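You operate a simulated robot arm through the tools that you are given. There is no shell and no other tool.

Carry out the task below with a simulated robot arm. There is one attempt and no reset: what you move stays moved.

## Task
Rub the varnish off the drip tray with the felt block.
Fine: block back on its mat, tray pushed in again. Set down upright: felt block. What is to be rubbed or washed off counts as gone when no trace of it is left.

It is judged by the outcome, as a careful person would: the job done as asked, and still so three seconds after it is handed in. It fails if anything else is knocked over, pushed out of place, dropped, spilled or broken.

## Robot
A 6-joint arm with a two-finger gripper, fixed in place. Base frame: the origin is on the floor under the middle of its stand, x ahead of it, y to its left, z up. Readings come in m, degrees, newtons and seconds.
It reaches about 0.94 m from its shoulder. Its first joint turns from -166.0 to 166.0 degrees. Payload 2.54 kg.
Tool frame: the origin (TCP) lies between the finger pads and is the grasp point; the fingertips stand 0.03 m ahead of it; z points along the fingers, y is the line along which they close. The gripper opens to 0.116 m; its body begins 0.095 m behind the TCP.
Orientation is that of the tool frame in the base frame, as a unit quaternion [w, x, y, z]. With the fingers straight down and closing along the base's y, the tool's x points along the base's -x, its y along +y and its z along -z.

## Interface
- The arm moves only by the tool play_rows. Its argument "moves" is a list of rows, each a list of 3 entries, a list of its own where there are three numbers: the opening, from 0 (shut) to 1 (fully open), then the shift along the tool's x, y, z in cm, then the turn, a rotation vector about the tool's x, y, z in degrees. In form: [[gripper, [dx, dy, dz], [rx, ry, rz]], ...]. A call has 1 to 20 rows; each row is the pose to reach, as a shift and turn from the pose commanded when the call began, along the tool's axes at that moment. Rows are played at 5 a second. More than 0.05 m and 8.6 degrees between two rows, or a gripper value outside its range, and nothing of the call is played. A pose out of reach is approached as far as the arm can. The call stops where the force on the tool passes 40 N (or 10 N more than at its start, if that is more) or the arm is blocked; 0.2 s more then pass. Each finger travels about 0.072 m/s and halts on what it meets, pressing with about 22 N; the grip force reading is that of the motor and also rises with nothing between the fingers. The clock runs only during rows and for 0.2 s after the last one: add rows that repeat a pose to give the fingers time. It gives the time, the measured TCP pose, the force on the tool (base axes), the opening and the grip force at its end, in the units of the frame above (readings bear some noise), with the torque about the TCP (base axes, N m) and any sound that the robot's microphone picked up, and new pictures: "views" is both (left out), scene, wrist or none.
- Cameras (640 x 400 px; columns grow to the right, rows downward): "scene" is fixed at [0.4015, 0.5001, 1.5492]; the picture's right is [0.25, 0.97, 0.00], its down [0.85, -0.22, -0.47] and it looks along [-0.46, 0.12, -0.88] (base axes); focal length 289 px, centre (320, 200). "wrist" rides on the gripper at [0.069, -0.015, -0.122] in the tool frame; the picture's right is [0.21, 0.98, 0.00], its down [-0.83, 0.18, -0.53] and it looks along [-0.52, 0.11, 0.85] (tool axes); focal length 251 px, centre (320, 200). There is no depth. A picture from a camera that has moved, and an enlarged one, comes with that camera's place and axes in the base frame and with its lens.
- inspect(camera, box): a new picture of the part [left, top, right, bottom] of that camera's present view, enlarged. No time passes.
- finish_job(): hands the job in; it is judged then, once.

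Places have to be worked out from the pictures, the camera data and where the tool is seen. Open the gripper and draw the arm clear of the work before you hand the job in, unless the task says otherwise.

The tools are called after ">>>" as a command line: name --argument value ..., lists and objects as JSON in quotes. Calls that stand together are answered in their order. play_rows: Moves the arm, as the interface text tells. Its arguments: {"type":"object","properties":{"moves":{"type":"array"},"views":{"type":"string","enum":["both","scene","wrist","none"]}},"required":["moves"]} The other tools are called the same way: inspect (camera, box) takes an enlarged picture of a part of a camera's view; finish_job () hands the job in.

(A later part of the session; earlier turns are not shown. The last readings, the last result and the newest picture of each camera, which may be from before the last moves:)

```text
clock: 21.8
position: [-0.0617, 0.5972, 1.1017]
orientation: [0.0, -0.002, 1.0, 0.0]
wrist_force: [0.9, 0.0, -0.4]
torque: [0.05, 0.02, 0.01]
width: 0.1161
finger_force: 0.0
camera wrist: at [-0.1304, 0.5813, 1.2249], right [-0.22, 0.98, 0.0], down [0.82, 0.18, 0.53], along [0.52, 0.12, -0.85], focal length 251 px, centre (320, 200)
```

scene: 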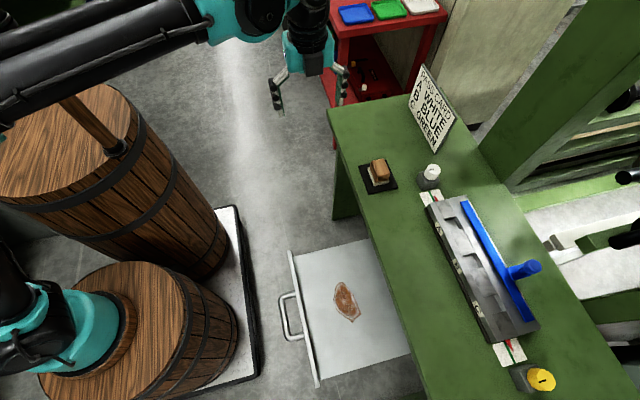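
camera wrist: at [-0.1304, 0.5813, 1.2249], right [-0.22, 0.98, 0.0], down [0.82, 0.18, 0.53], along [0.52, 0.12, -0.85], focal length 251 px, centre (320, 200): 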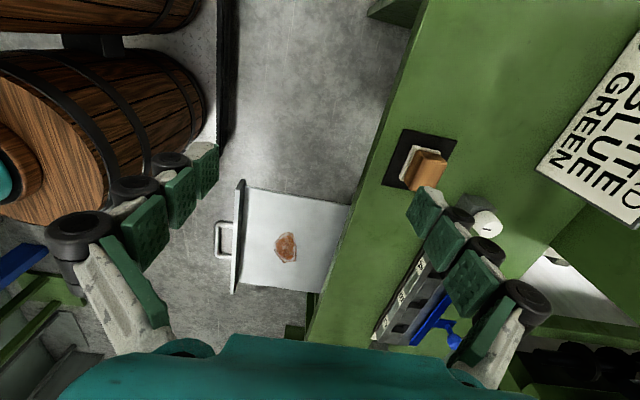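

The block is visible ahead. I shift over the mat at a safe height to look straight at the block and find its size and orientation.

>>> play_rows --moves '[[1, [0, 4.5, 2], [0, 0, 0]], [1, [0, 9, 4], [0, 0, 0]], [1, [0, 13.5, 6], [0, 0, 0]], [1, [0, 18, 8], [0, 0, 0]]]'

>>> inspect --camera "wrist" --box '[220, 60, 420, 260]'

>>> inspect --camera "scene" --box '[330, 130, 470, 220]'

```text
clock: 22.8
position: [-0.0633, 0.7752, 1.0215]
orientation: [-0.001, -0.002, 1.0, 0.0]
wrist_force: [-0.6, -1.2, -0.3]
torque: [0.07, 0.01, 0.0]
width: 0.1159
finger_force: 0.0
camera wrist: at [-0.1318, 0.7603, 1.1446], right [-0.22, 0.98, 0.0], down [0.82, 0.18, 0.53], along [0.52, 0.12, -0.85], focal length 251 px, centre (320, 200)
```

scene: 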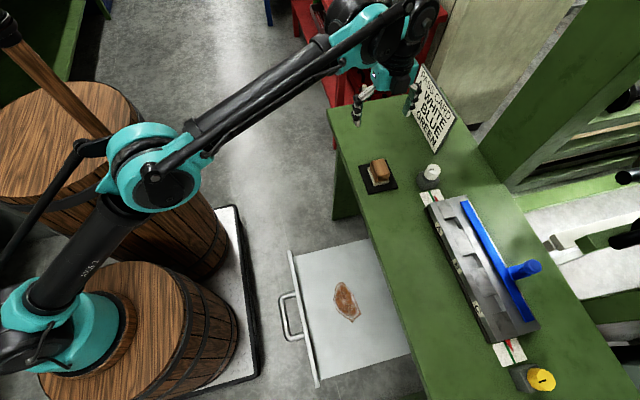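
wrist: 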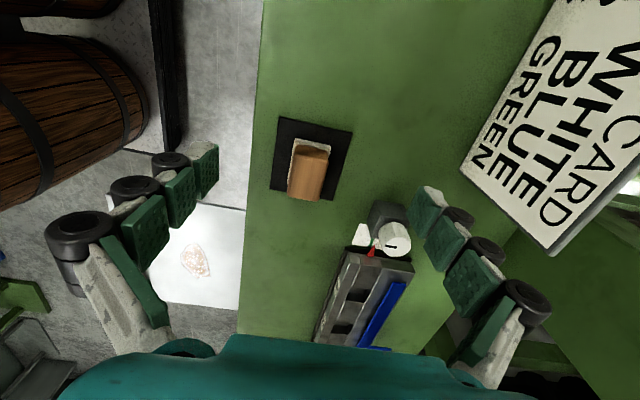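

```text
2.00 times, centred on (320, 160) of wrist
camera zoom: at [-0.1318, 0.7603, 1.1446], right [-0.22, 0.98, 0.0], down [0.82, 0.18, 0.53], along [0.52, 0.12, -0.85], focal length 503 px, centre (320, 280)
```

zoom: 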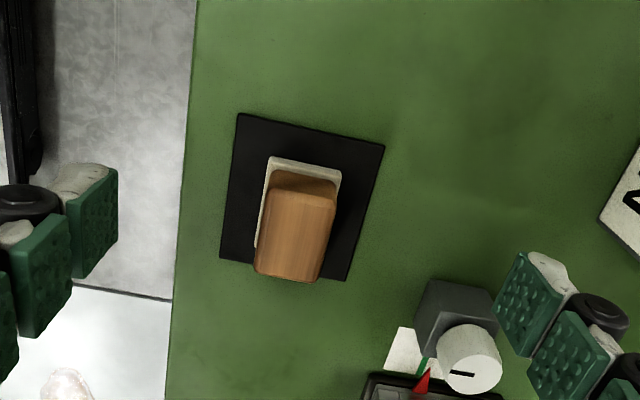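

```text
4.44 times, centred on (400, 175) of scene
camera zoom: at [0.4015, 0.5001, 1.5492], right [0.25, 0.97, 0.0], down [0.85, -0.22, -0.47], along [-0.46, 0.12, -0.88], focal length 1286 px, centre (-36, 311)
```

zoom: 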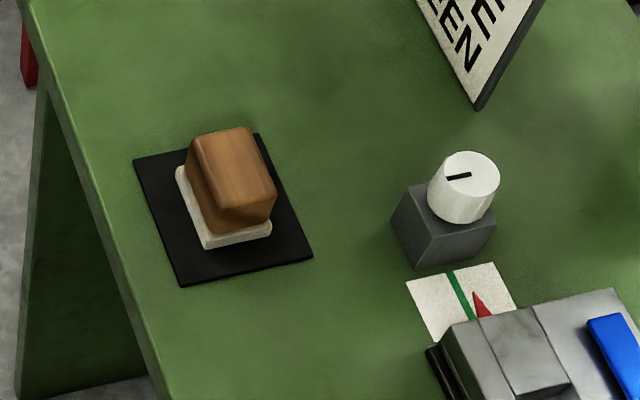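

The block's felt base spans about x −0.03…0.03, y 0.757…0.80, with a ~4 cm wide wooden grip on top reaching z≈0.89. I move above it with the fingers either side (closing along y) and stop with the tips just above the wood's top to check alignment.

>>> play_rows --moves '[[0.9, [-3, 0.2, 2], [0, 0, 0]], [0.8, [-6.2, 0.35, 5], [0, 0, 0]], [0.8, [-6.2, 0.35, 8], [0, 0, 0]], [0.8, [-6.2, 0.35, 9.2], [0, 0, 0]], [0.8, [-6.2, 0.35, 9.2], [0, 0, 0]]]'

>>> inspect --camera "wrist" --box '[200, 60, 440, 260]'

>>> inspect --camera "scene" --box '[320, 90, 480, 220]'

```text
clock: 23.9
position: [-0.0009, 0.7806, 0.9287]
orientation: [0.0, -0.002, 1.0, 0.0]
wrist_force: [-0.8, 0.0, -0.1]
torque: [-0.01, 0.01, 0.0]
width: 0.0927
finger_force: 0.0
camera wrist: at [-0.069, 0.765, 1.052], right [-0.22, 0.98, 0.0], down [0.82, 0.18, 0.53], along [0.52, 0.12, -0.85], focal length 251 px, centre (320, 200)
```

scene: 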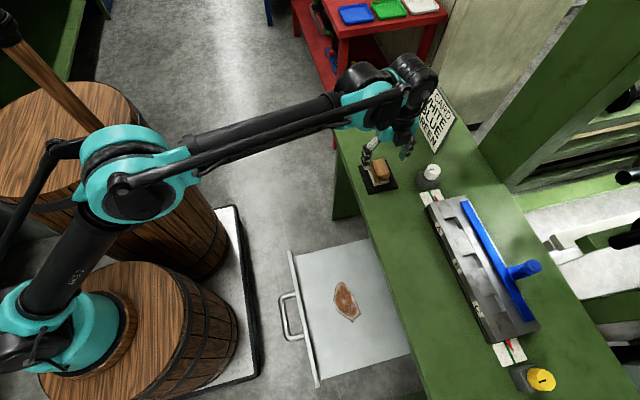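
wrist: 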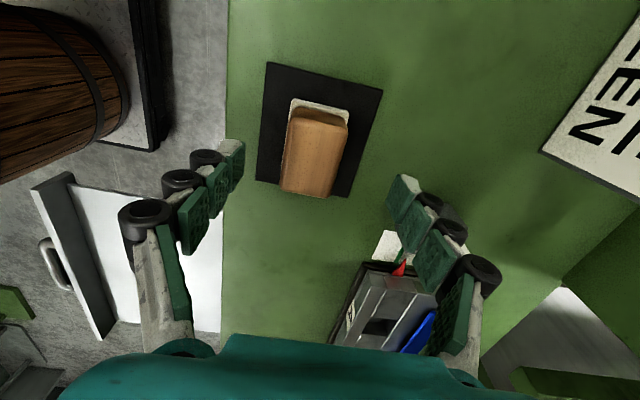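

```text
2.00 times, centred on (320, 160) of wrist
camera zoom: at [-0.069, 0.765, 1.052], right [-0.22, 0.98, 0.0], down [0.82, 0.18, 0.53], along [0.52, 0.12, -0.85], focal length 503 px, centre (320, 280)
```

zoom: 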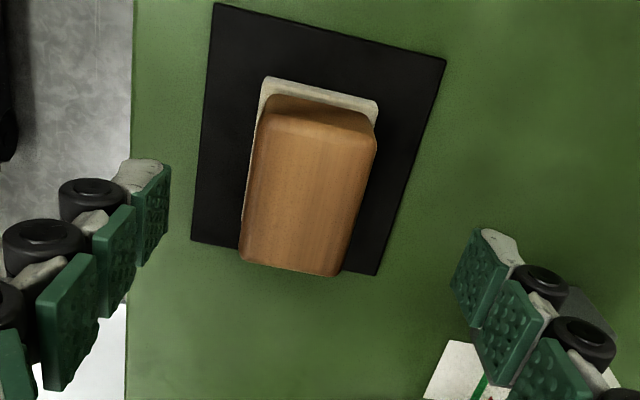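

```text
3.08 times, centred on (400, 155) of scene
camera zoom: at [0.4015, 0.5001, 1.5492], right [0.25, 0.97, 0.0], down [0.85, -0.22, -0.47], along [-0.46, 0.12, -0.88], focal length 890 px, centre (74, 338)
```

zoom: 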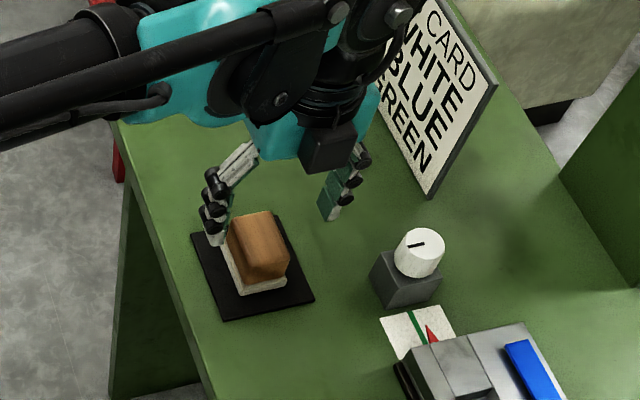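

The wood's top is about 3.7 cm wide, centred near (0.001, 0.776), so I shift 4.5 mm in −y, lower so the tips come to z≈0.858 just above the felt, and close gently.

>>> play_rows --moves '[[0.8, [0, -0.45, 0.5], [0, 0, 0]], [0.8, [0, -0.45, 2], [0, 0, 0]], [0.8, [0, -0.45, 3.3], [0, 0, 0]], [0.8, [0, -0.45, 4.0], [0, 0, 0]], [0.8, [0, -0.45, 4.0], [0, 0, 0]]]'

>>> inspect --camera "wrist" --box '[200, 60, 440, 260]'

>>> inspect --camera "scene" --box '[320, 90, 480, 220]'

```text
clock: 25.1
position: [-0.0012, 0.7774, 0.889]
orientation: [0.0, -0.003, 1.0, -0.001]
wrist_force: [-0.1, -0.4, 0.1]
torque: [-0.01, 0.03, -0.01]
width: 0.0929
finger_force: 0.0
camera wrist: at [-0.0695, 0.7609, 1.0119], right [-0.22, 0.98, 0.0], down [0.82, 0.19, 0.53], along [0.52, 0.12, -0.85], focal length 251 px, centre (320, 200)
```

scene: 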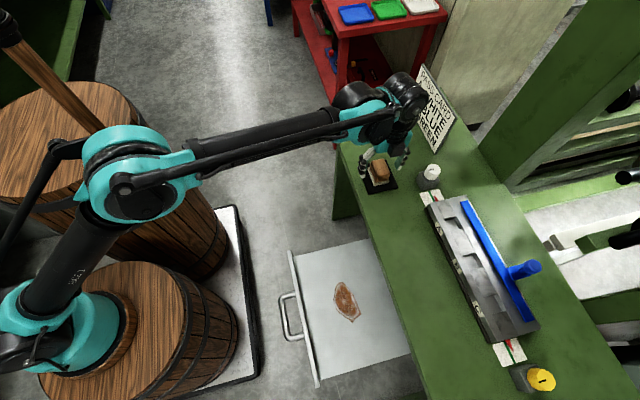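
wrist: 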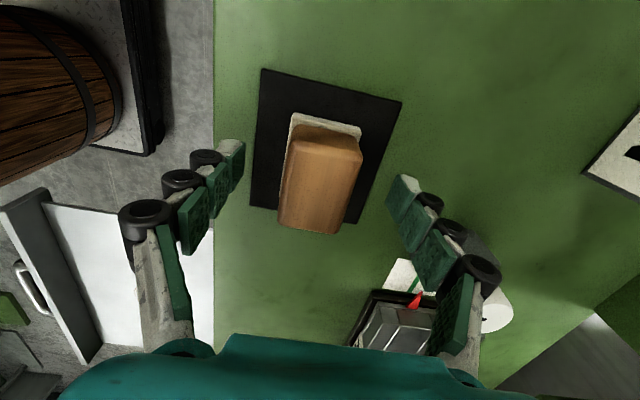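

```text
2.00 times, centred on (320, 160) of wrist
camera zoom: at [-0.0695, 0.7609, 1.0119], right [-0.22, 0.98, 0.0], down [0.82, 0.19, 0.53], along [0.52, 0.12, -0.85], focal length 503 px, centre (320, 280)
```

zoom: 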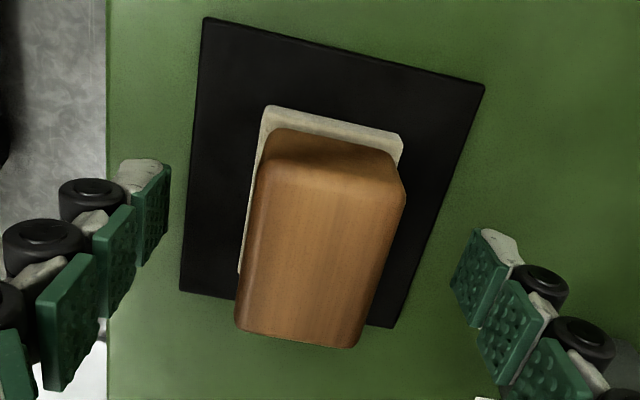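

```text
3.08 times, centred on (400, 155) of scene
camera zoom: at [0.4015, 0.5001, 1.5492], right [0.25, 0.97, 0.0], down [0.85, -0.22, -0.47], along [-0.46, 0.12, -0.88], focal length 890 px, centre (74, 338)
```

zoom: 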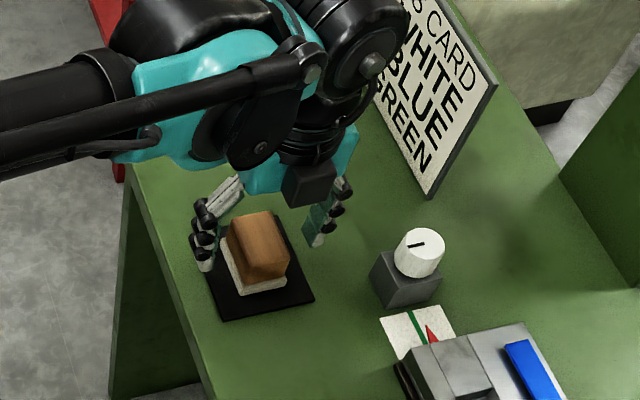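

The fingers straddle the wood with no contact and the block is centred between them. I close the grip.

>>> play_rows --moves '[[0.55, [0, 0, 0], [0, 0, 0]], [0.4, [0, 0, 0], [0, 0, 0]], [0.25, [0, 0, 0], [0, 0, 0]], [0.15, [0, 0, 0], [0, 0, 0]], [0.15, [0, 0, 0], [0, 0, 0]]]'

>>> inspect --camera "wrist" --box '[200, 60, 440, 260]'

>>> inspect --camera "scene" --box '[320, 90, 480, 220]'

```text
clock: 26.4
position: [-0.0014, 0.7775, 0.889]
orientation: [0.001, -0.003, 1.0, 0.0]
wrist_force: [-0.5, 1.4, 2.6]
torque: [0.03, 0.01, -0.01]
width: 0.0391
finger_force: 21.9
camera wrist: at [-0.0695, 0.7608, 1.012], right [-0.22, 0.98, 0.0], down [0.82, 0.18, 0.53], along [0.52, 0.12, -0.85], focal length 251 px, centre (320, 200)
```

scene: 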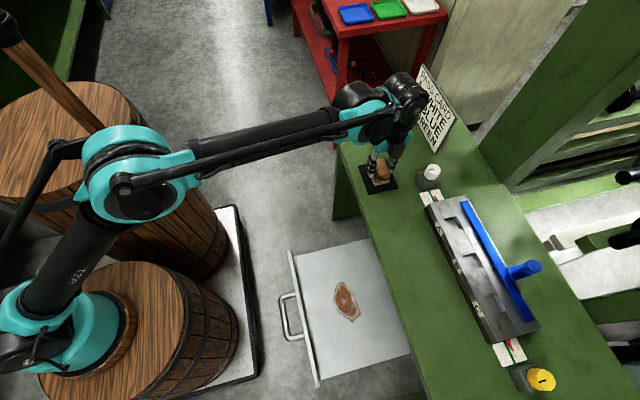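
wrist: 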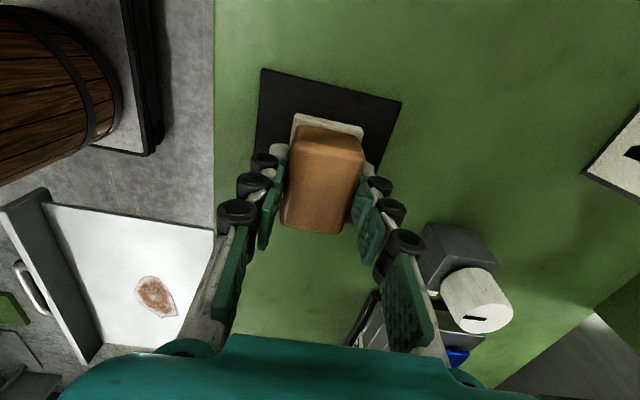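

```text
2.00 times, centred on (320, 160) of wrist
camera zoom: at [-0.0695, 0.7608, 1.012], right [-0.22, 0.98, 0.0], down [0.82, 0.18, 0.53], along [0.52, 0.12, -0.85], focal length 503 px, centre (320, 280)
```

zoom: 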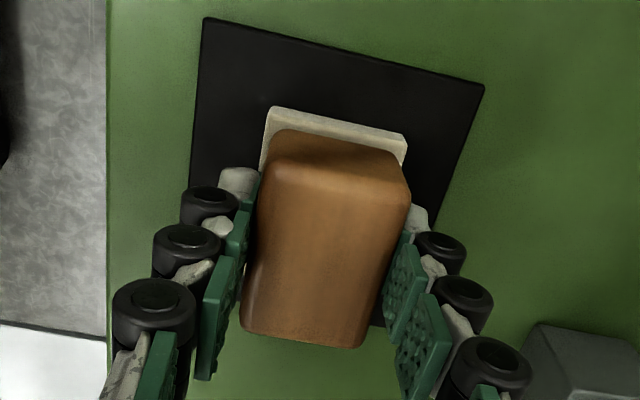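

```text
3.08 times, centred on (400, 155) of scene
camera zoom: at [0.4015, 0.5001, 1.5492], right [0.25, 0.97, 0.0], down [0.85, -0.22, -0.47], along [-0.46, 0.12, -0.88], focal length 890 px, centre (74, 338)
```

zoom: 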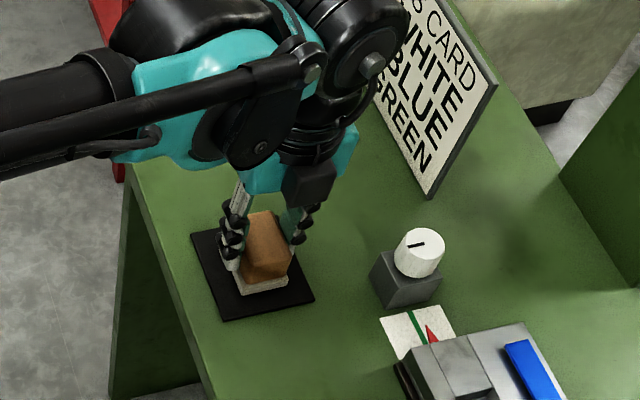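

The block is gripped firmly (39 mm, 22 N) with the tool at (−0.001, 0.7775, 0.889) — I note that pose for putting it back. I lift it and carry it over the tray.

>>> play_rows --moves '[[0.15, [0, 0, -2], [0, 0, 0]], [0.15, [0, 0, -5], [0, 0, 0]], [0.15, [0, 0, -8.5], [0, 0, 0]], [0.15, [-2, -1, -11], [0, 0, 0]], [0.15, [-5.5, -3.2, -11], [0, 0, 0]], [0.15, [-9, -5.4, -11], [0, 0, 0]], [0.15, [-12.5, -7.6, -11], [0, 0, 0]], [0.15, [-16, -9.8, -11], [0, 0, 0]], [0.15, [-19.5, -12, -11], [0, 0, 0]], [0.15, [-23, -14.2, -11], [0, 0, 0]], [0.15, [-26.5, -16.4, -11], [0, 0, 0]], [0.15, [-30, -18, -11], [0, 0, 0]], [0.15, [-30, -18, -11], [0, 0, 0]]]'

>>> inspect --camera "scene" --box '[280, 220, 440, 340]'

```text
clock: 29.1
position: [0.299, 0.597, 0.9988]
orientation: [0.001, -0.003, 1.0, 0.0]
wrist_force: [0.1, 0.1, -1.1]
torque: [-0.02, -0.03, 0.02]
width: 0.0389
finger_force: 22.6
camera wrist: at [0.231, 0.5823, 1.1214], right [-0.22, 0.98, 0.0], down [0.82, 0.19, 0.53], along [0.52, 0.12, -0.85], focal length 251 px, centre (320, 200)
```

scene: 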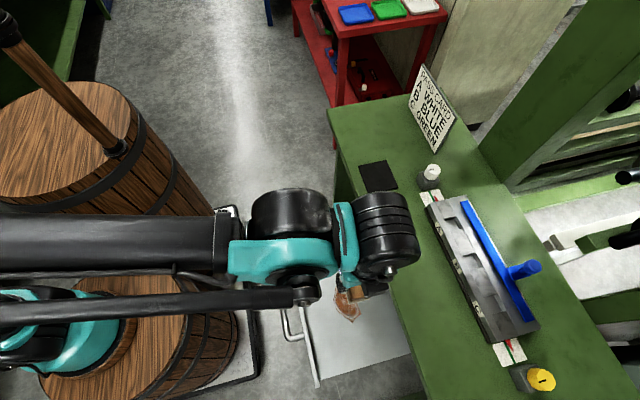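
wrist: 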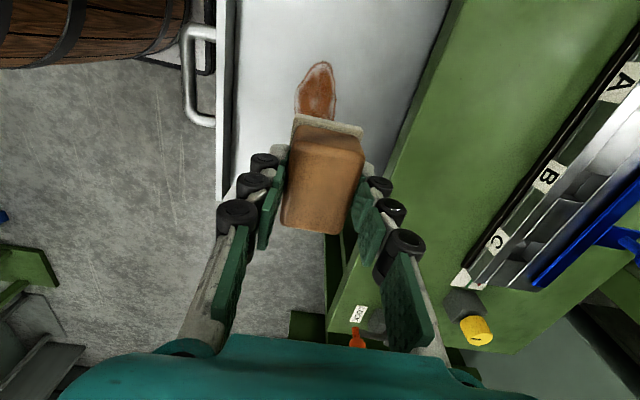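

```text
3.33 times, centred on (360, 280) of scene
camera zoom: at [0.4015, 0.5001, 1.5492], right [0.25, 0.97, 0.0], down [0.85, -0.22, -0.47], along [-0.46, 0.12, -0.88], focal length 964 px, centre (187, -67)
```

zoom: 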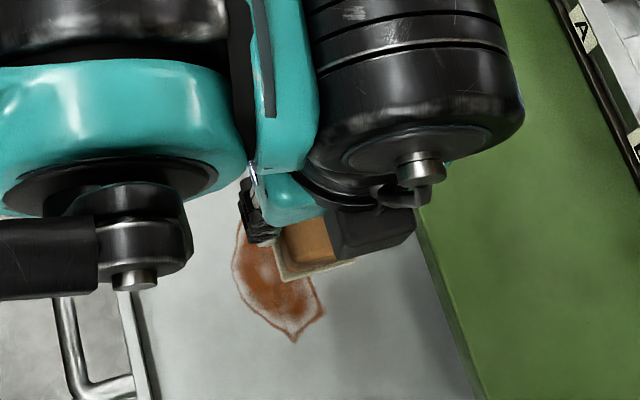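

The block hangs level over the stain. I lower it to about 1.5 cm above the tray floor and look.

>>> play_rows --moves '[[0.15, [0, 0, 4], [0, 0, 0]], [0.15, [0, 0, 8], [0, 0, 0]], [0.15, [0, 0, 12], [0, 0, 0]], [0.15, [0, 0, 14.5], [0, 0, 0]], [0.15, [0, 0, 15.8], [0, 0, 0]], [0.15, [0, 0, 15.8], [0, 0, 0]]]'

>>> inspect --camera "wrist" --box '[200, 30, 440, 260]'

```text
clock: 30.6
position: [0.3002, 0.5983, 0.8396]
orientation: [0.0, -0.002, 1.0, 0.0]
wrist_force: [-0.4, -0.3, -1.9]
torque: [-0.02, 0.01, 0.0]
width: 0.0389
finger_force: 22.0
camera wrist: at [0.2322, 0.5825, 0.9636], right [-0.22, 0.98, 0.0], down [0.82, 0.18, 0.53], along [0.52, 0.12, -0.85], focal length 251 px, centre (320, 200)
```

scene: 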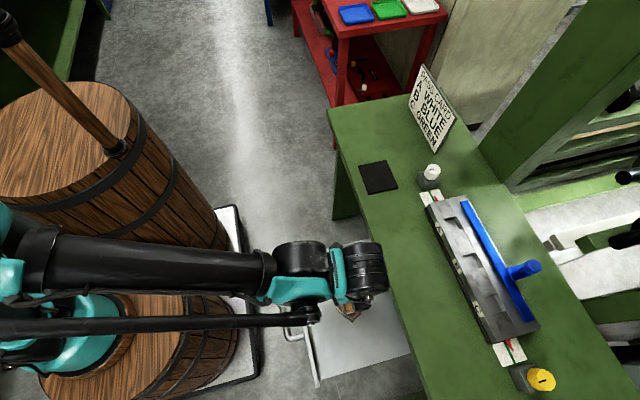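
wrist: 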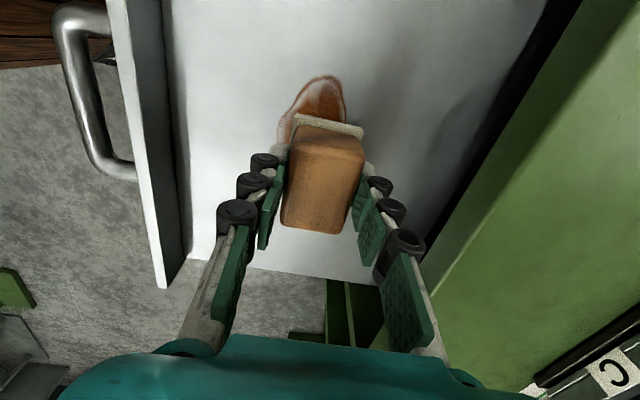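

```text
1.74 times, centred on (320, 145) of wrist
camera zoom: at [0.2322, 0.5825, 0.9636], right [-0.22, 0.98, 0.0], down [0.82, 0.18, 0.53], along [0.52, 0.12, -0.85], focal length 437 px, centre (320, 296)
```

zoom: 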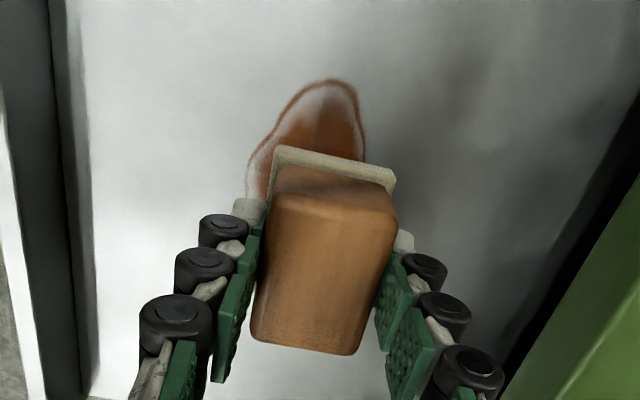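

Still about 1–2 cm above the floor and no contact force. I lower in small steps to find contact.

>>> play_rows --moves '[[0.15, [0, 0, 0.4], [0, 0, 0]], [0.15, [0, 0, 0.8], [0, 0, 0]], [0.15, [0, 0, 1.1], [0, 0, 0]], [0.15, [0, 0, 1.1], [0, 0, 0]]]' --views "none"

```text
clock: 31.6
position: [0.2994, 0.5989, 0.8298]
orientation: [0.0, -0.002, 1.0, 0.0]
wrist_force: [0.2, 0.5, -0.5]
torque: [0.01, 0.03, -0.01]
width: 0.0389
finger_force: 21.7
```

No contact yet at z≈0.830. I continue down in 2 mm steps.

>>> play_rows --moves '[[0.15, [0, 0, 0.2], [0, 0, 0]], [0.15, [0, 0, 0.4], [0, 0, 0]], [0.15, [0, 0, 0.6], [0, 0, 0]], [0.15, [0, 0, 0.6], [0, 0, 0]]]' --views "none"

```text
clock: 32.5
position: [0.3, 0.5984, 0.8237]
orientation: [0.0, -0.003, 1.0, 0.0]
wrist_force: [0.6, -0.2, -0.9]
torque: [0.02, 0.01, -0.03]
width: 0.0391
finger_force: 22.0
```

>>> play_rows --moves '[[0.15, [0, 0, 0.2], [0, 0, 0]], [0.15, [0, 0, 0.35], [0, 0, 0]], [0.15, [0, 0, 0.35], [0, 0, 0]]]' --views "wrist"

```text
clock: 33.4
position: [0.2995, 0.5975, 0.8191]
orientation: [-0.001, -0.003, 1.0, 0.0]
wrist_force: [0.7, 0.2, -1.5]
torque: [0.03, 0.01, -0.02]
width: 0.0388
finger_force: 22.1
camera wrist: at [0.2314, 0.5822, 0.9437], right [-0.22, 0.98, 0.0], down [0.82, 0.19, 0.53], along [0.52, 0.12, -0.85], focal length 251 px, centre (320, 200)
```

wrist: 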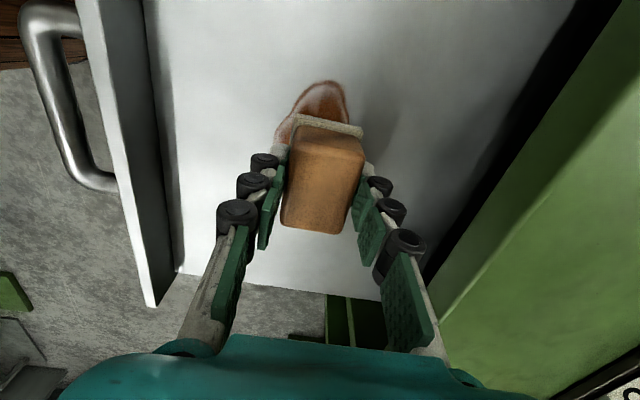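

Still no contact at z≈0.819; the gap appears small. I keep lowering in 2 mm steps.

>>> play_rows --moves '[[0.15, [0, 0, 0.2], [0, 0, 0]], [0.15, [0, 0, 0.4], [0, 0, 0]], [0.15, [0, 0, 0.4], [0, 0, 0]]]' --views "none"

```text
clock: 34.1
position: [0.2993, 0.5982, 0.8168]
orientation: [0.001, -0.002, 1.0, 0.0]
wrist_force: [0.6, 0.4, -1.7]
torque: [-0.02, 0.02, -0.01]
width: 0.039
finger_force: 22.2
```

>>> play_rows --moves '[[0.15, [0, 0, 0.2], [0, 0, 0]], [0.15, [0, 0, 0.4], [0, 0, 0]], [0.15, [0, 0, 0.4], [0, 0, 0]]]' --views "none"

```text
clock: 35.0
position: [0.2993, 0.5975, 0.8129]
orientation: [0.001, -0.003, 1.0, 0.0]
wrist_force: [0.1, 0.6, 20.7]
torque: [0.02, 0.01, 0.01]
width: 0.0389
finger_force: 21.8
```

Contact: about 21 N upward at z≈0.813. I ease off 1 mm to a lighter press and make a back-and-forth stroke along x (so the tray is not pushed along its slides), then look.

>>> play_rows --moves '[[0.15, [0, 0, -0.08], [0, 0, 0]], [0.15, [-1.8, 0, -0.08], [0, 0, 0]], [0.15, [-3.6, 0, -0.08], [0, 0, 0]], [0.15, [-5.4, 0, -0.08], [0, 0, 0]], [0.15, [-3.6, 0, -0.08], [0, 0, 0]], [0.15, [-1.8, 0, -0.08], [0, 0, 0]], [0.15, [0, 0, -0.08], [0, 0, 0]], [0.15, [1.8, 0, -0.08], [0, 0, 0]], [0.15, [3.6, 0, -0.08], [0, 0, 0]], [0.15, [5.4, 0, -0.08], [0, 0, 0]], [0.15, [5.4, 0, -0.08], [0, 0, 0]]]'

>>> inspect --camera "wrist" --box '[200, 30, 440, 300]'

>>> inspect --camera "scene" --box '[270, 220, 440, 380]'

```text
clock: 37.4
position: [0.2459, 0.5983, 0.8139]
orientation: [0.0, -0.002, 1.0, -0.001]
wrist_force: [-0.3, -0.3, -0.1]
torque: [0.02, 0.0, 0.0]
width: 0.039
finger_force: 22.4
camera wrist: at [0.1774, 0.5821, 0.9365], right [-0.22, 0.98, 0.0], down [0.83, 0.18, 0.53], along [0.52, 0.12, -0.85], focal length 251 px, centre (320, 200)
```

scene: 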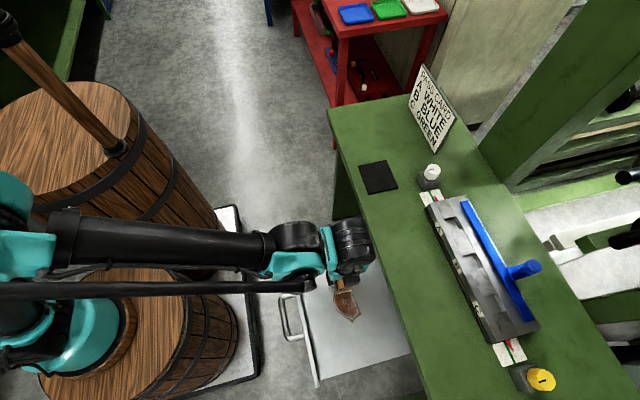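
wrist: 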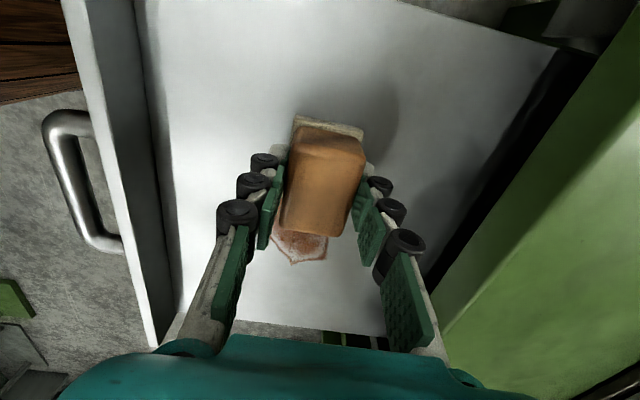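

```text
1.48 times, centred on (320, 165) of wrist
camera zoom: at [0.1774, 0.5821, 0.9365], right [-0.22, 0.98, 0.0], down [0.83, 0.18, 0.53], along [0.52, 0.12, -0.85], focal length 372 px, centre (320, 252)
```

zoom: 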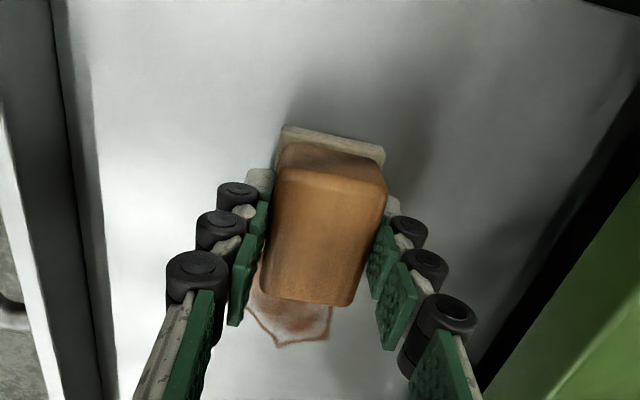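

```text
2.50 times, centred on (355, 300) of scene
camera zoom: at [0.4015, 0.5001, 1.5492], right [0.25, 0.97, 0.0], down [0.85, -0.22, -0.47], along [-0.46, 0.12, -0.88], focal length 723 px, centre (232, -50)
```

zoom: 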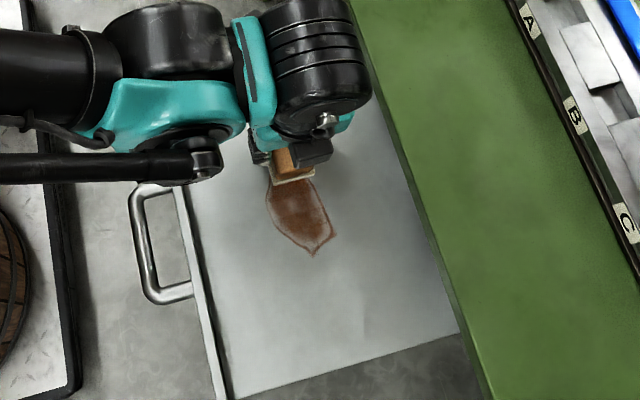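

The press was too light at the end of the stroke (~1 N), so the stain remains. I lower 0.5 mm for roughly 12 N and repeat longer strokes along x.

>>> play_rows --moves '[[0.15, [0, 0, 0.05], [0, 0, 0]], [0.15, [-2, 0, 0.05], [0, 0, 0]], [0.15, [-4, 0, 0.05], [0, 0, 0]], [0.15, [-6, 0, 0.05], [0, 0, 0]], [0.15, [-8, 0, 0.05], [0, 0, 0]], [0.15, [-10, 0, 0.05], [0, 0, 0]], [0.15, [-11, 0, 0.05], [0, 0, 0]], [0.15, [-9, 0, 0.05], [0, 0, 0]], [0.15, [-7, 0, 0.05], [0, 0, 0]], [0.15, [-5, 0, 0.05], [0, 0, 0]], [0.15, [-3, 0, 0.05], [0, 0, 0]], [0.15, [-1, 0, 0.05], [0, 0, 0]], [0.15, [1, 0, 0.05], [0, 0, 0]]]'

>>> inspect --camera "scene" --box '[270, 220, 440, 380]'

>>> inspect --camera "wrist" --box '[200, 150, 440, 300]'

```text
clock: 40.1
position: [0.2356, 0.5967, 0.8117]
orientation: [-0.001, -0.003, 1.0, 0.0]
wrist_force: [3.3, 0.2, 10.9]
torque: [0.02, -0.21, 0.07]
width: 0.039
finger_force: 21.4
camera wrist: at [0.1673, 0.5811, 0.9362], right [-0.22, 0.98, 0.0], down [0.83, 0.18, 0.53], along [0.52, 0.12, -0.85], focal length 251 px, centre (320, 200)
```

scene: 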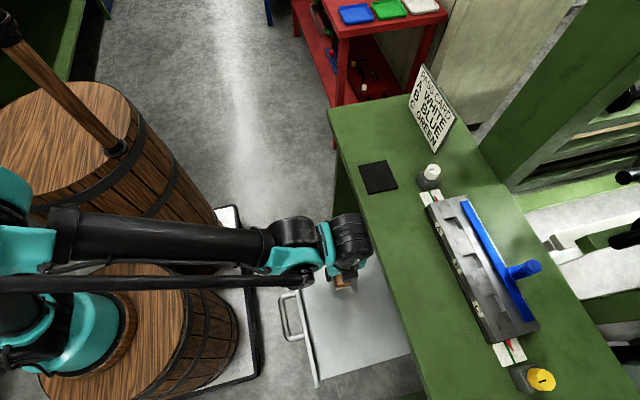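
wrist: 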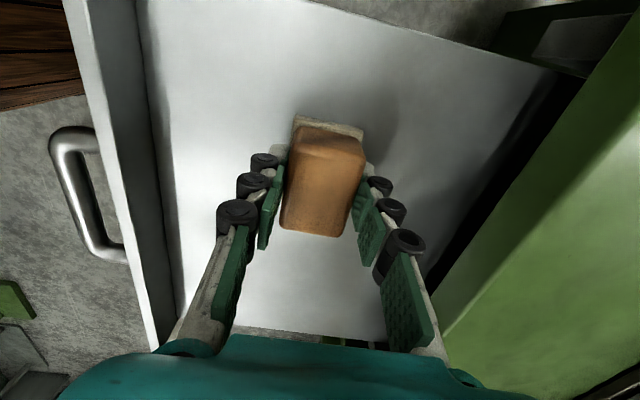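

```text
2.50 times, centred on (355, 300) of scene
camera zoom: at [0.4015, 0.5001, 1.5492], right [0.25, 0.97, 0.0], down [0.85, -0.22, -0.47], along [-0.46, 0.12, -0.88], focal length 723 px, centre (232, -50)
```

zoom: 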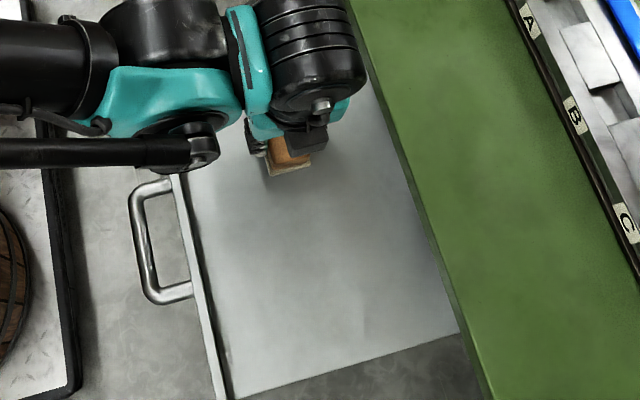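

```text
2.67 times, centred on (320, 225) of wrist
camera zoom: at [0.1673, 0.5811, 0.9362], right [-0.22, 0.98, 0.0], down [0.83, 0.18, 0.53], along [0.52, 0.12, -0.85], focal length 670 px, centre (320, 133)
```

zoom: 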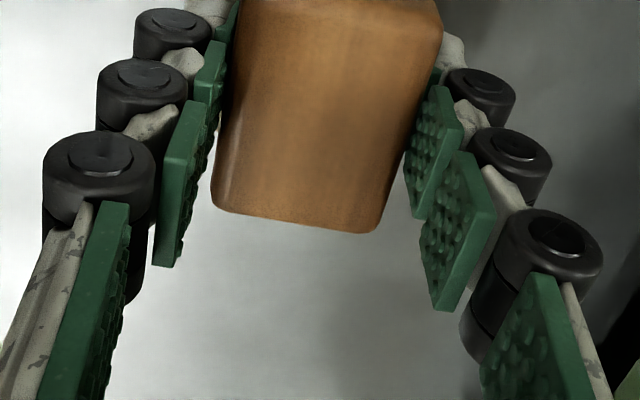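

With proper pressure the visible stain has vanished. To be sure about the edges, I lift slightly, then rub an adjacent lane nearer the bench (y +1.8 cm) and one nearer the front (y −1.8 cm).

>>> play_rows --moves '[[0.15, [0, 0, -0.6], [0, 0, 0]], [0.15, [-1, 1.8, -0.6], [0, 0, 0]], [0.15, [-1, 1.8, -0.2], [0, 0, 0]], [0.15, [-1, 1.8, 0], [0, 0, 0]], [0.15, [-3, 1.8, 0], [0, 0, 0]], [0.15, [-5, 1.8, 0], [0, 0, 0]], [0.15, [-7, 1.8, 0], [0, 0, 0]], [0.15, [-9, 1.8, 0], [0, 0, 0]], [0.15, [-11, 1.8, 0], [0, 0, 0]], [0.15, [-12, 1.8, 0], [0, 0, 0]], [0.15, [-10, 1.8, 0], [0, 0, 0]], [0.15, [-8, 1.8, 0], [0, 0, 0]], [0.15, [-6, 1.8, 0], [0, 0, 0]], [0.15, [-4, 1.8, 0], [0, 0, 0]], [0.15, [-2, 1.8, 0], [0, 0, 0]], [0.15, [0, 1.8, 0], [0, 0, 0]], [0.15, [0, 1.8, -0.5], [0, 0, 0]]]' --views "none"

```text
clock: 43.8
position: [0.2338, 0.6152, 0.8171]
orientation: [0.0, -0.003, 1.0, 0.0]
wrist_force: [0.0, 0.0, 0.0]
torque: [0.02, -0.01, -0.02]
width: 0.039
finger_force: 22.0
```

That lane is done and the block is lifted 5 mm. Now the front lane at y≈0.579.

>>> play_rows --moves '[[0.15, [0, -1.8, 0], [0, 0, 0]], [0.15, [-0.5, -3.6, 0], [0, 0, 0]], [0.15, [-0.5, -3.6, 0.3], [0, 0, 0]], [0.15, [-0.5, -3.6, 0.5], [0, 0, 0]], [0.15, [-2.5, -3.6, 0.5], [0, 0, 0]], [0.15, [-4.5, -3.6, 0.5], [0, 0, 0]], [0.15, [-6.5, -3.6, 0.5], [0, 0, 0]], [0.15, [-8.5, -3.6, 0.5], [0, 0, 0]], [0.15, [-10.5, -3.6, 0.5], [0, 0, 0]], [0.15, [-12, -3.6, 0.5], [0, 0, 0]], [0.15, [-10, -3.6, 0.5], [0, 0, 0]], [0.15, [-8, -3.6, 0.5], [0, 0, 0]], [0.15, [-6, -3.6, 0.5], [0, 0, 0]], [0.15, [-4, -3.6, 0.5], [0, 0, 0]], [0.15, [-2, -3.6, 0.5], [0, 0, 0]], [0.15, [0, -3.6, 0.5], [0, 0, 0]], [0.15, [0, -3.6, -0.5], [0, 0, 0]], [0.15, [0, -3.6, -3], [0, 0, 0]], [0.15, [2, -2, -6], [0, 0, 0]], [0.15, [5, 0, -9], [0, 0, 0]]]'

>>> inspect --camera "scene" --box '[270, 220, 440, 380]'

>>> inspect --camera "wrist" --box '[60, 100, 420, 360]'

```text
clock: 48.0
position: [0.1854, 0.6158, 0.909]
orientation: [0.0, -0.002, 1.0, 0.0]
wrist_force: [0.2, -0.4, 0.1]
torque: [-0.04, 0.01, 0.02]
width: 0.0392
finger_force: 21.9
camera wrist: at [0.1174, 0.5997, 1.0316], right [-0.22, 0.98, 0.0], down [0.83, 0.18, 0.53], along [0.52, 0.12, -0.85], focal length 251 px, centre (320, 200)
```

scene: 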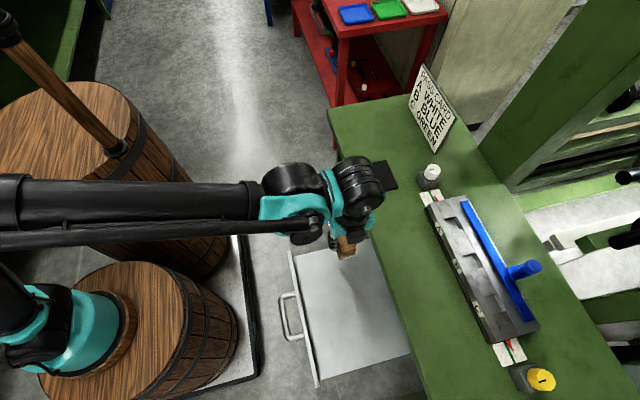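
wrist: 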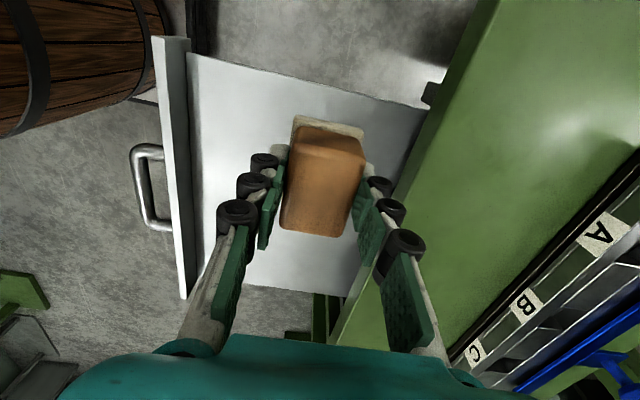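

```text
2.50 times, centred on (355, 300) of scene
camera zoom: at [0.4015, 0.5001, 1.5492], right [0.25, 0.97, 0.0], down [0.85, -0.22, -0.47], along [-0.46, 0.12, -0.88], focal length 723 px, centre (232, -50)
```

zoom: 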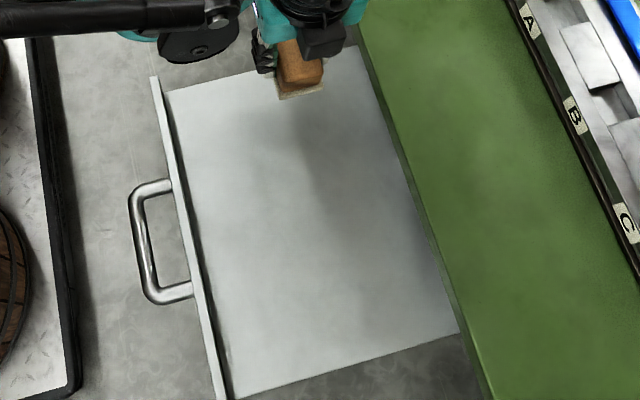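

```text
1.54 times, centred on (240, 230) of wrist
camera zoom: at [0.1174, 0.5997, 1.0316], right [-0.22, 0.98, 0.0], down [0.83, 0.18, 0.53], along [0.52, 0.12, -0.85], focal length 387 px, centre (443, 154)
```

zoom: 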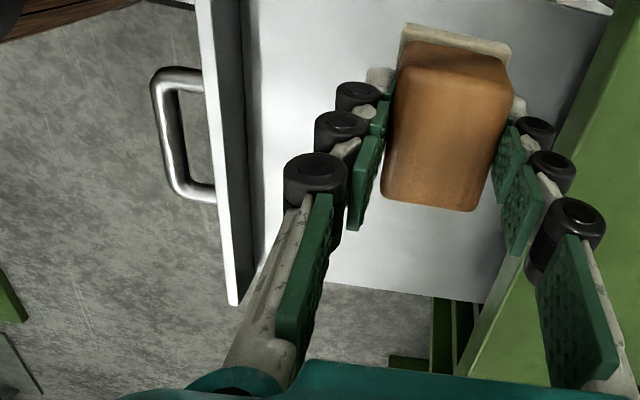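

The tray looks clean. I enlarge strongly on the former stain area to check for faint remains.

>>> inspect --camera "scene" --box '[315, 260, 385, 340]'

>>> inspect --camera "scene" --box '[285, 230, 415, 390]'

```text
5.00 times, centred on (350, 300) of scene
camera zoom: at [0.4015, 0.5001, 1.5492], right [0.25, 0.97, 0.0], down [0.85, -0.22, -0.47], along [-0.46, 0.12, -0.88], focal length 1446 px, centre (170, -300)
```

zoom: 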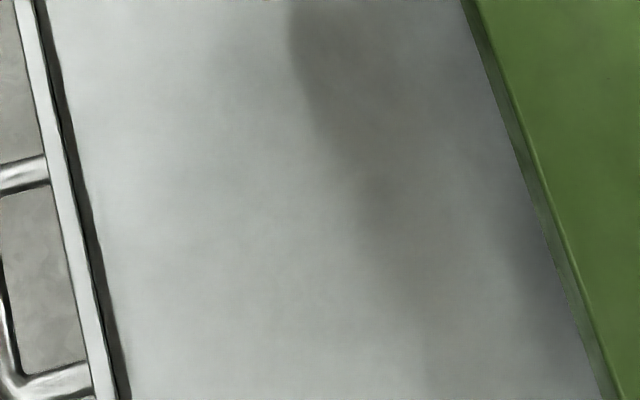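

```text
2.50 times, centred on (350, 310) of scene
camera zoom: at [0.4015, 0.5001, 1.5492], right [0.25, 0.97, 0.0], down [0.85, -0.22, -0.47], along [-0.46, 0.12, -0.88], focal length 723 px, centre (245, -75)
```

zoom: 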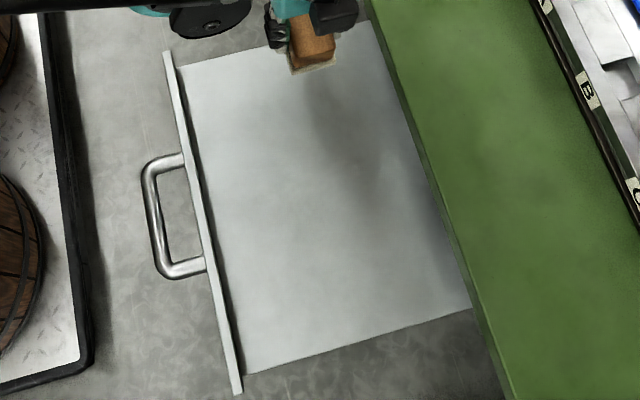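

No trace is left. I carry the block back above its mat at a safe height.

>>> play_rows --moves '[[0.15, [0, 0, -4.5], [0, 0, 0]], [0.15, [0, 0, -9.1], [0, 0, 0]], [0.15, [3.1, 2.7, -9.1], [0, 0, 0]], [0.15, [6.2, 5.4, -9.1], [0, 0, 0]], [0.15, [9.3, 8.1, -9.1], [0, 0, 0]], [0.15, [12.4, 10.8, -9.1], [0, 0, 0]], [0.15, [15.5, 13.5, -9.1], [0, 0, 0]], [0.15, [18.68, 16.2, -9.1], [0, 0, 0]], [0.15, [18.68, 16.2, -5], [0, 0, 0]], [0.15, [18.68, 16.2, -1], [0, 0, 0]], [0.15, [18.68, 16.2, -1], [0, 0, 0]]]'

>>> inspect --camera "wrist" --box '[200, 30, 440, 260]'

>>> inspect --camera "scene" --box '[320, 90, 480, 220]'

```text
clock: 50.4
position: [-0.0022, 0.7772, 0.9176]
orientation: [0.0, -0.002, 1.0, 0.0]
wrist_force: [0.9, -0.1, -1.2]
torque: [-0.02, -0.01, 0.0]
width: 0.0391
finger_force: 21.5
camera wrist: at [-0.0705, 0.7605, 1.04], right [-0.22, 0.98, 0.0], down [0.82, 0.19, 0.53], along [0.52, 0.12, -0.85], focal length 251 px, centre (320, 200)
```

scene: 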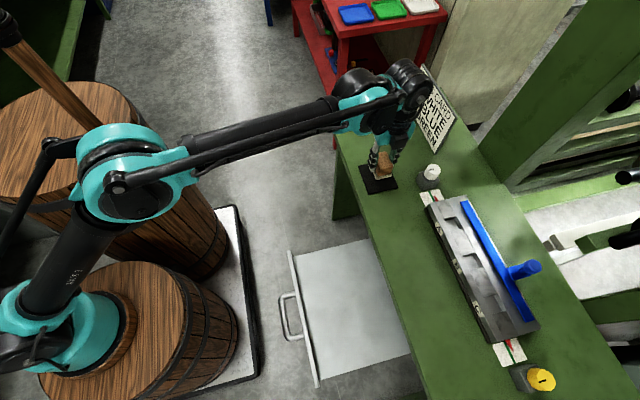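
wrist: 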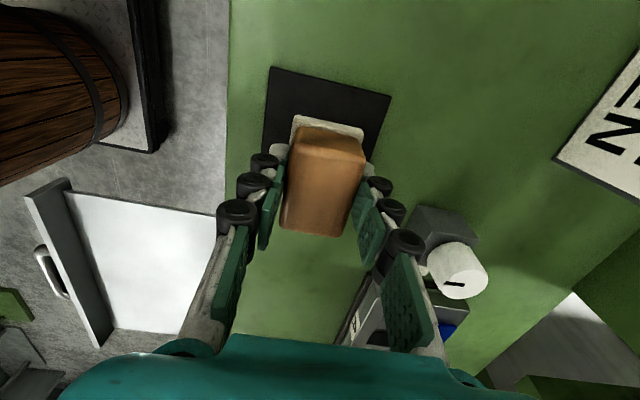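

```text
1.74 times, centred on (320, 145) of wrist
camera zoom: at [-0.0705, 0.7605, 1.04], right [-0.22, 0.98, 0.0], down [0.82, 0.19, 0.53], along [0.52, 0.12, -0.85], focal length 437 px, centre (320, 296)
```

zoom: 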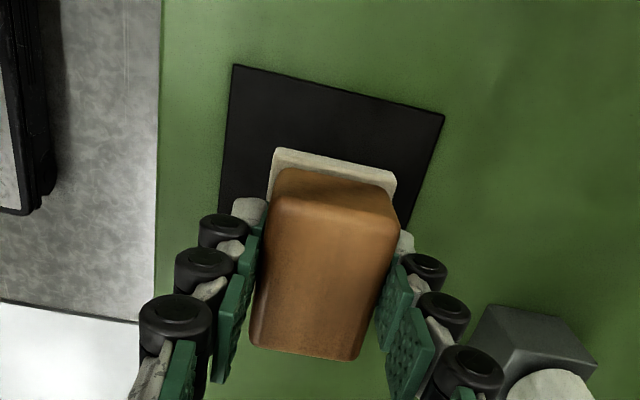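

```text
3.08 times, centred on (400, 155) of scene
camera zoom: at [0.4015, 0.5001, 1.5492], right [0.25, 0.97, 0.0], down [0.85, -0.22, -0.47], along [-0.46, 0.12, -0.88], focal length 890 px, centre (74, 338)
```

zoom: 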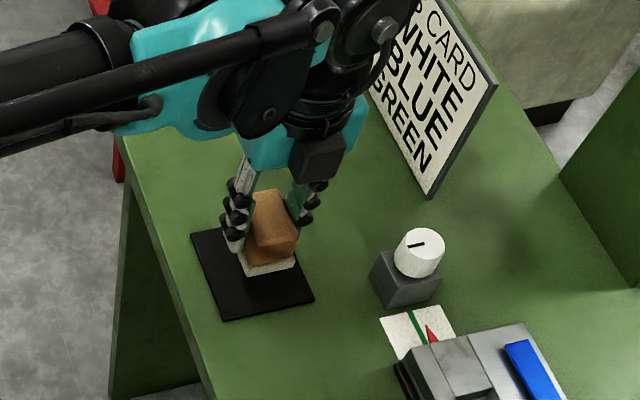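

The block is directly above the mat. I lower to just above the earlier resting height, feeling for contact.

>>> play_rows --moves '[[0.15, [0, 0, 1], [0, 0, 0]], [0.15, [0, 0, 2], [0, 0, 0]], [0.15, [0, 0, 2.5], [0, 0, 0]], [0.15, [0, 0, 2.7], [0, 0, 0]], [0.15, [0, 0, 2.7], [0, 0, 0]]]' --views "none"

```text
clock: 51.5
position: [-0.0018, 0.7758, 0.8903]
orientation: [0.0, -0.003, 1.0, 0.0]
wrist_force: [0.3, 1.4, -1.0]
torque: [0.0, 0.03, 0.02]
width: 0.039
finger_force: 22.2
```

>>> play_rows --moves '[[0.15, [0, 0, 0.1], [0, 0, 0]], [0.15, [0, 0, 0.2], [0, 0, 0]], [0.15, [0, 0, 0.2], [0, 0, 0]]]' --views "none"

```text
clock: 52.4
position: [-0.0027, 0.7761, 0.8885]
orientation: [0.0, -0.003, 1.0, 0.001]
wrist_force: [0.0, -0.3, -0.7]
torque: [-0.02, 0.02, -0.04]
width: 0.0392
finger_force: 22.4
```

Still no clear contact at 0.8885, so I go down another 1.5 mm.

>>> play_rows --moves '[[0.15, [0, 0, 0.1], [0, 0, 0]], [0.15, [0, 0, 0.15], [0, 0, 0]], [0.15, [0, 0, 0.15], [0, 0, 0]]]' --views "none"

```text
clock: 53.1
position: [-0.0026, 0.7762, 0.8871]
orientation: [0.001, -0.003, 1.0, 0.0]
wrist_force: [0.7, -0.1, -1.3]
torque: [0.02, 0.05, 0.01]
width: 0.039
finger_force: 22.2
```

No contact yet, so the block must have slid up a little in the grip while rubbing. I continue down in 1 mm steps.

>>> play_rows --moves '[[0.15, [0, 0, 0.1], [0, 0, 0]], [0.15, [0, 0, 0.2], [0, 0, 0]], [0.15, [0, 0, 0.2], [0, 0, 0]]]' --views "both"

>>> inspect --camera "scene" --box '[345, 130, 425, 200]'

>>> inspect --camera "wrist" --box '[220, 50, 420, 250]'

```text
clock: 54.0
position: [-0.0021, 0.7765, 0.8859]
orientation: [0.001, -0.003, 1.0, 0.001]
wrist_force: [0.9, 3.7, 12.4]
torque: [0.09, -0.02, -0.01]
width: 0.0392
finger_force: 22.0
camera wrist: at [-0.0702, 0.7606, 1.009], right [-0.22, 0.98, 0.0], down [0.82, 0.18, 0.53], along [0.52, 0.12, -0.85], focal length 251 px, centre (320, 200)
```

scene: 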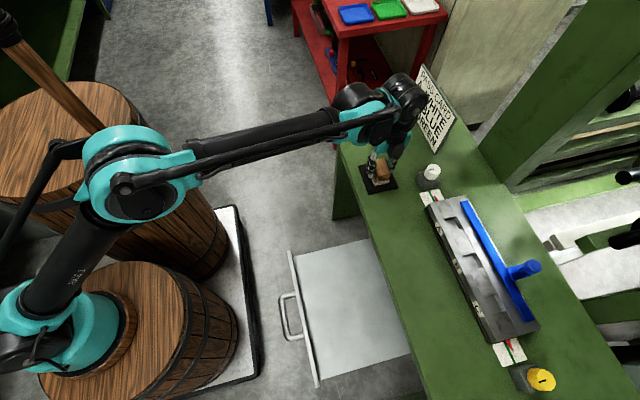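
wrist: 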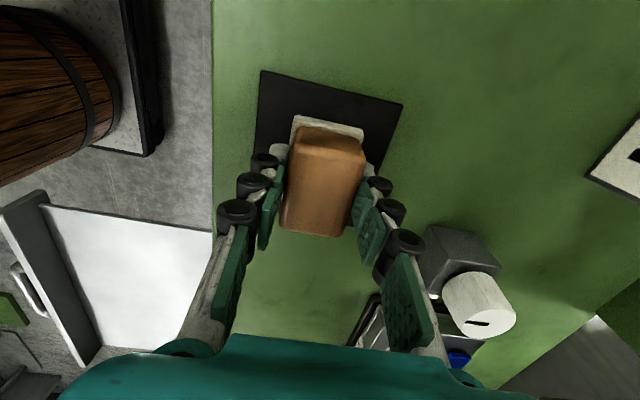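

```text
5.71 times, centred on (385, 165) of scene
camera zoom: at [0.4015, 0.5001, 1.5492], right [0.25, 0.97, 0.0], down [0.85, -0.22, -0.47], along [-0.46, 0.12, -0.88], focal length 1653 px, centre (-51, 400)
```

zoom: 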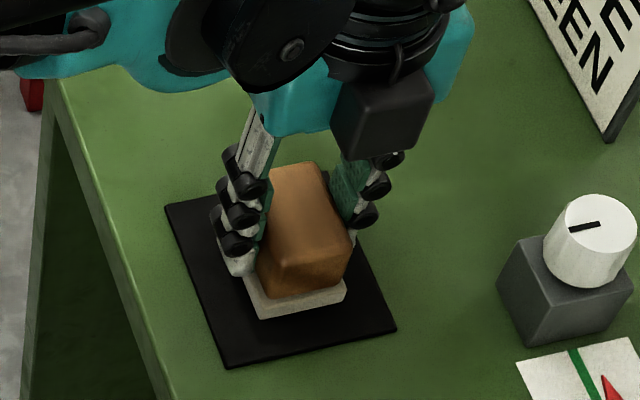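

```text
2.00 times, centred on (320, 150) of wrist
camera zoom: at [-0.0702, 0.7606, 1.009], right [-0.22, 0.98, 0.0], down [0.82, 0.18, 0.53], along [0.52, 0.12, -0.85], focal length 503 px, centre (320, 300)
```

zoom: 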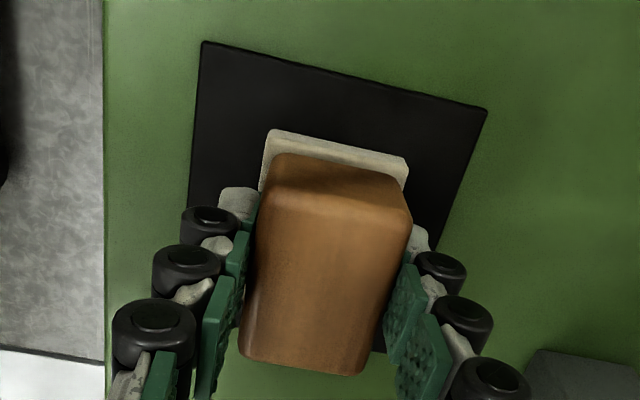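

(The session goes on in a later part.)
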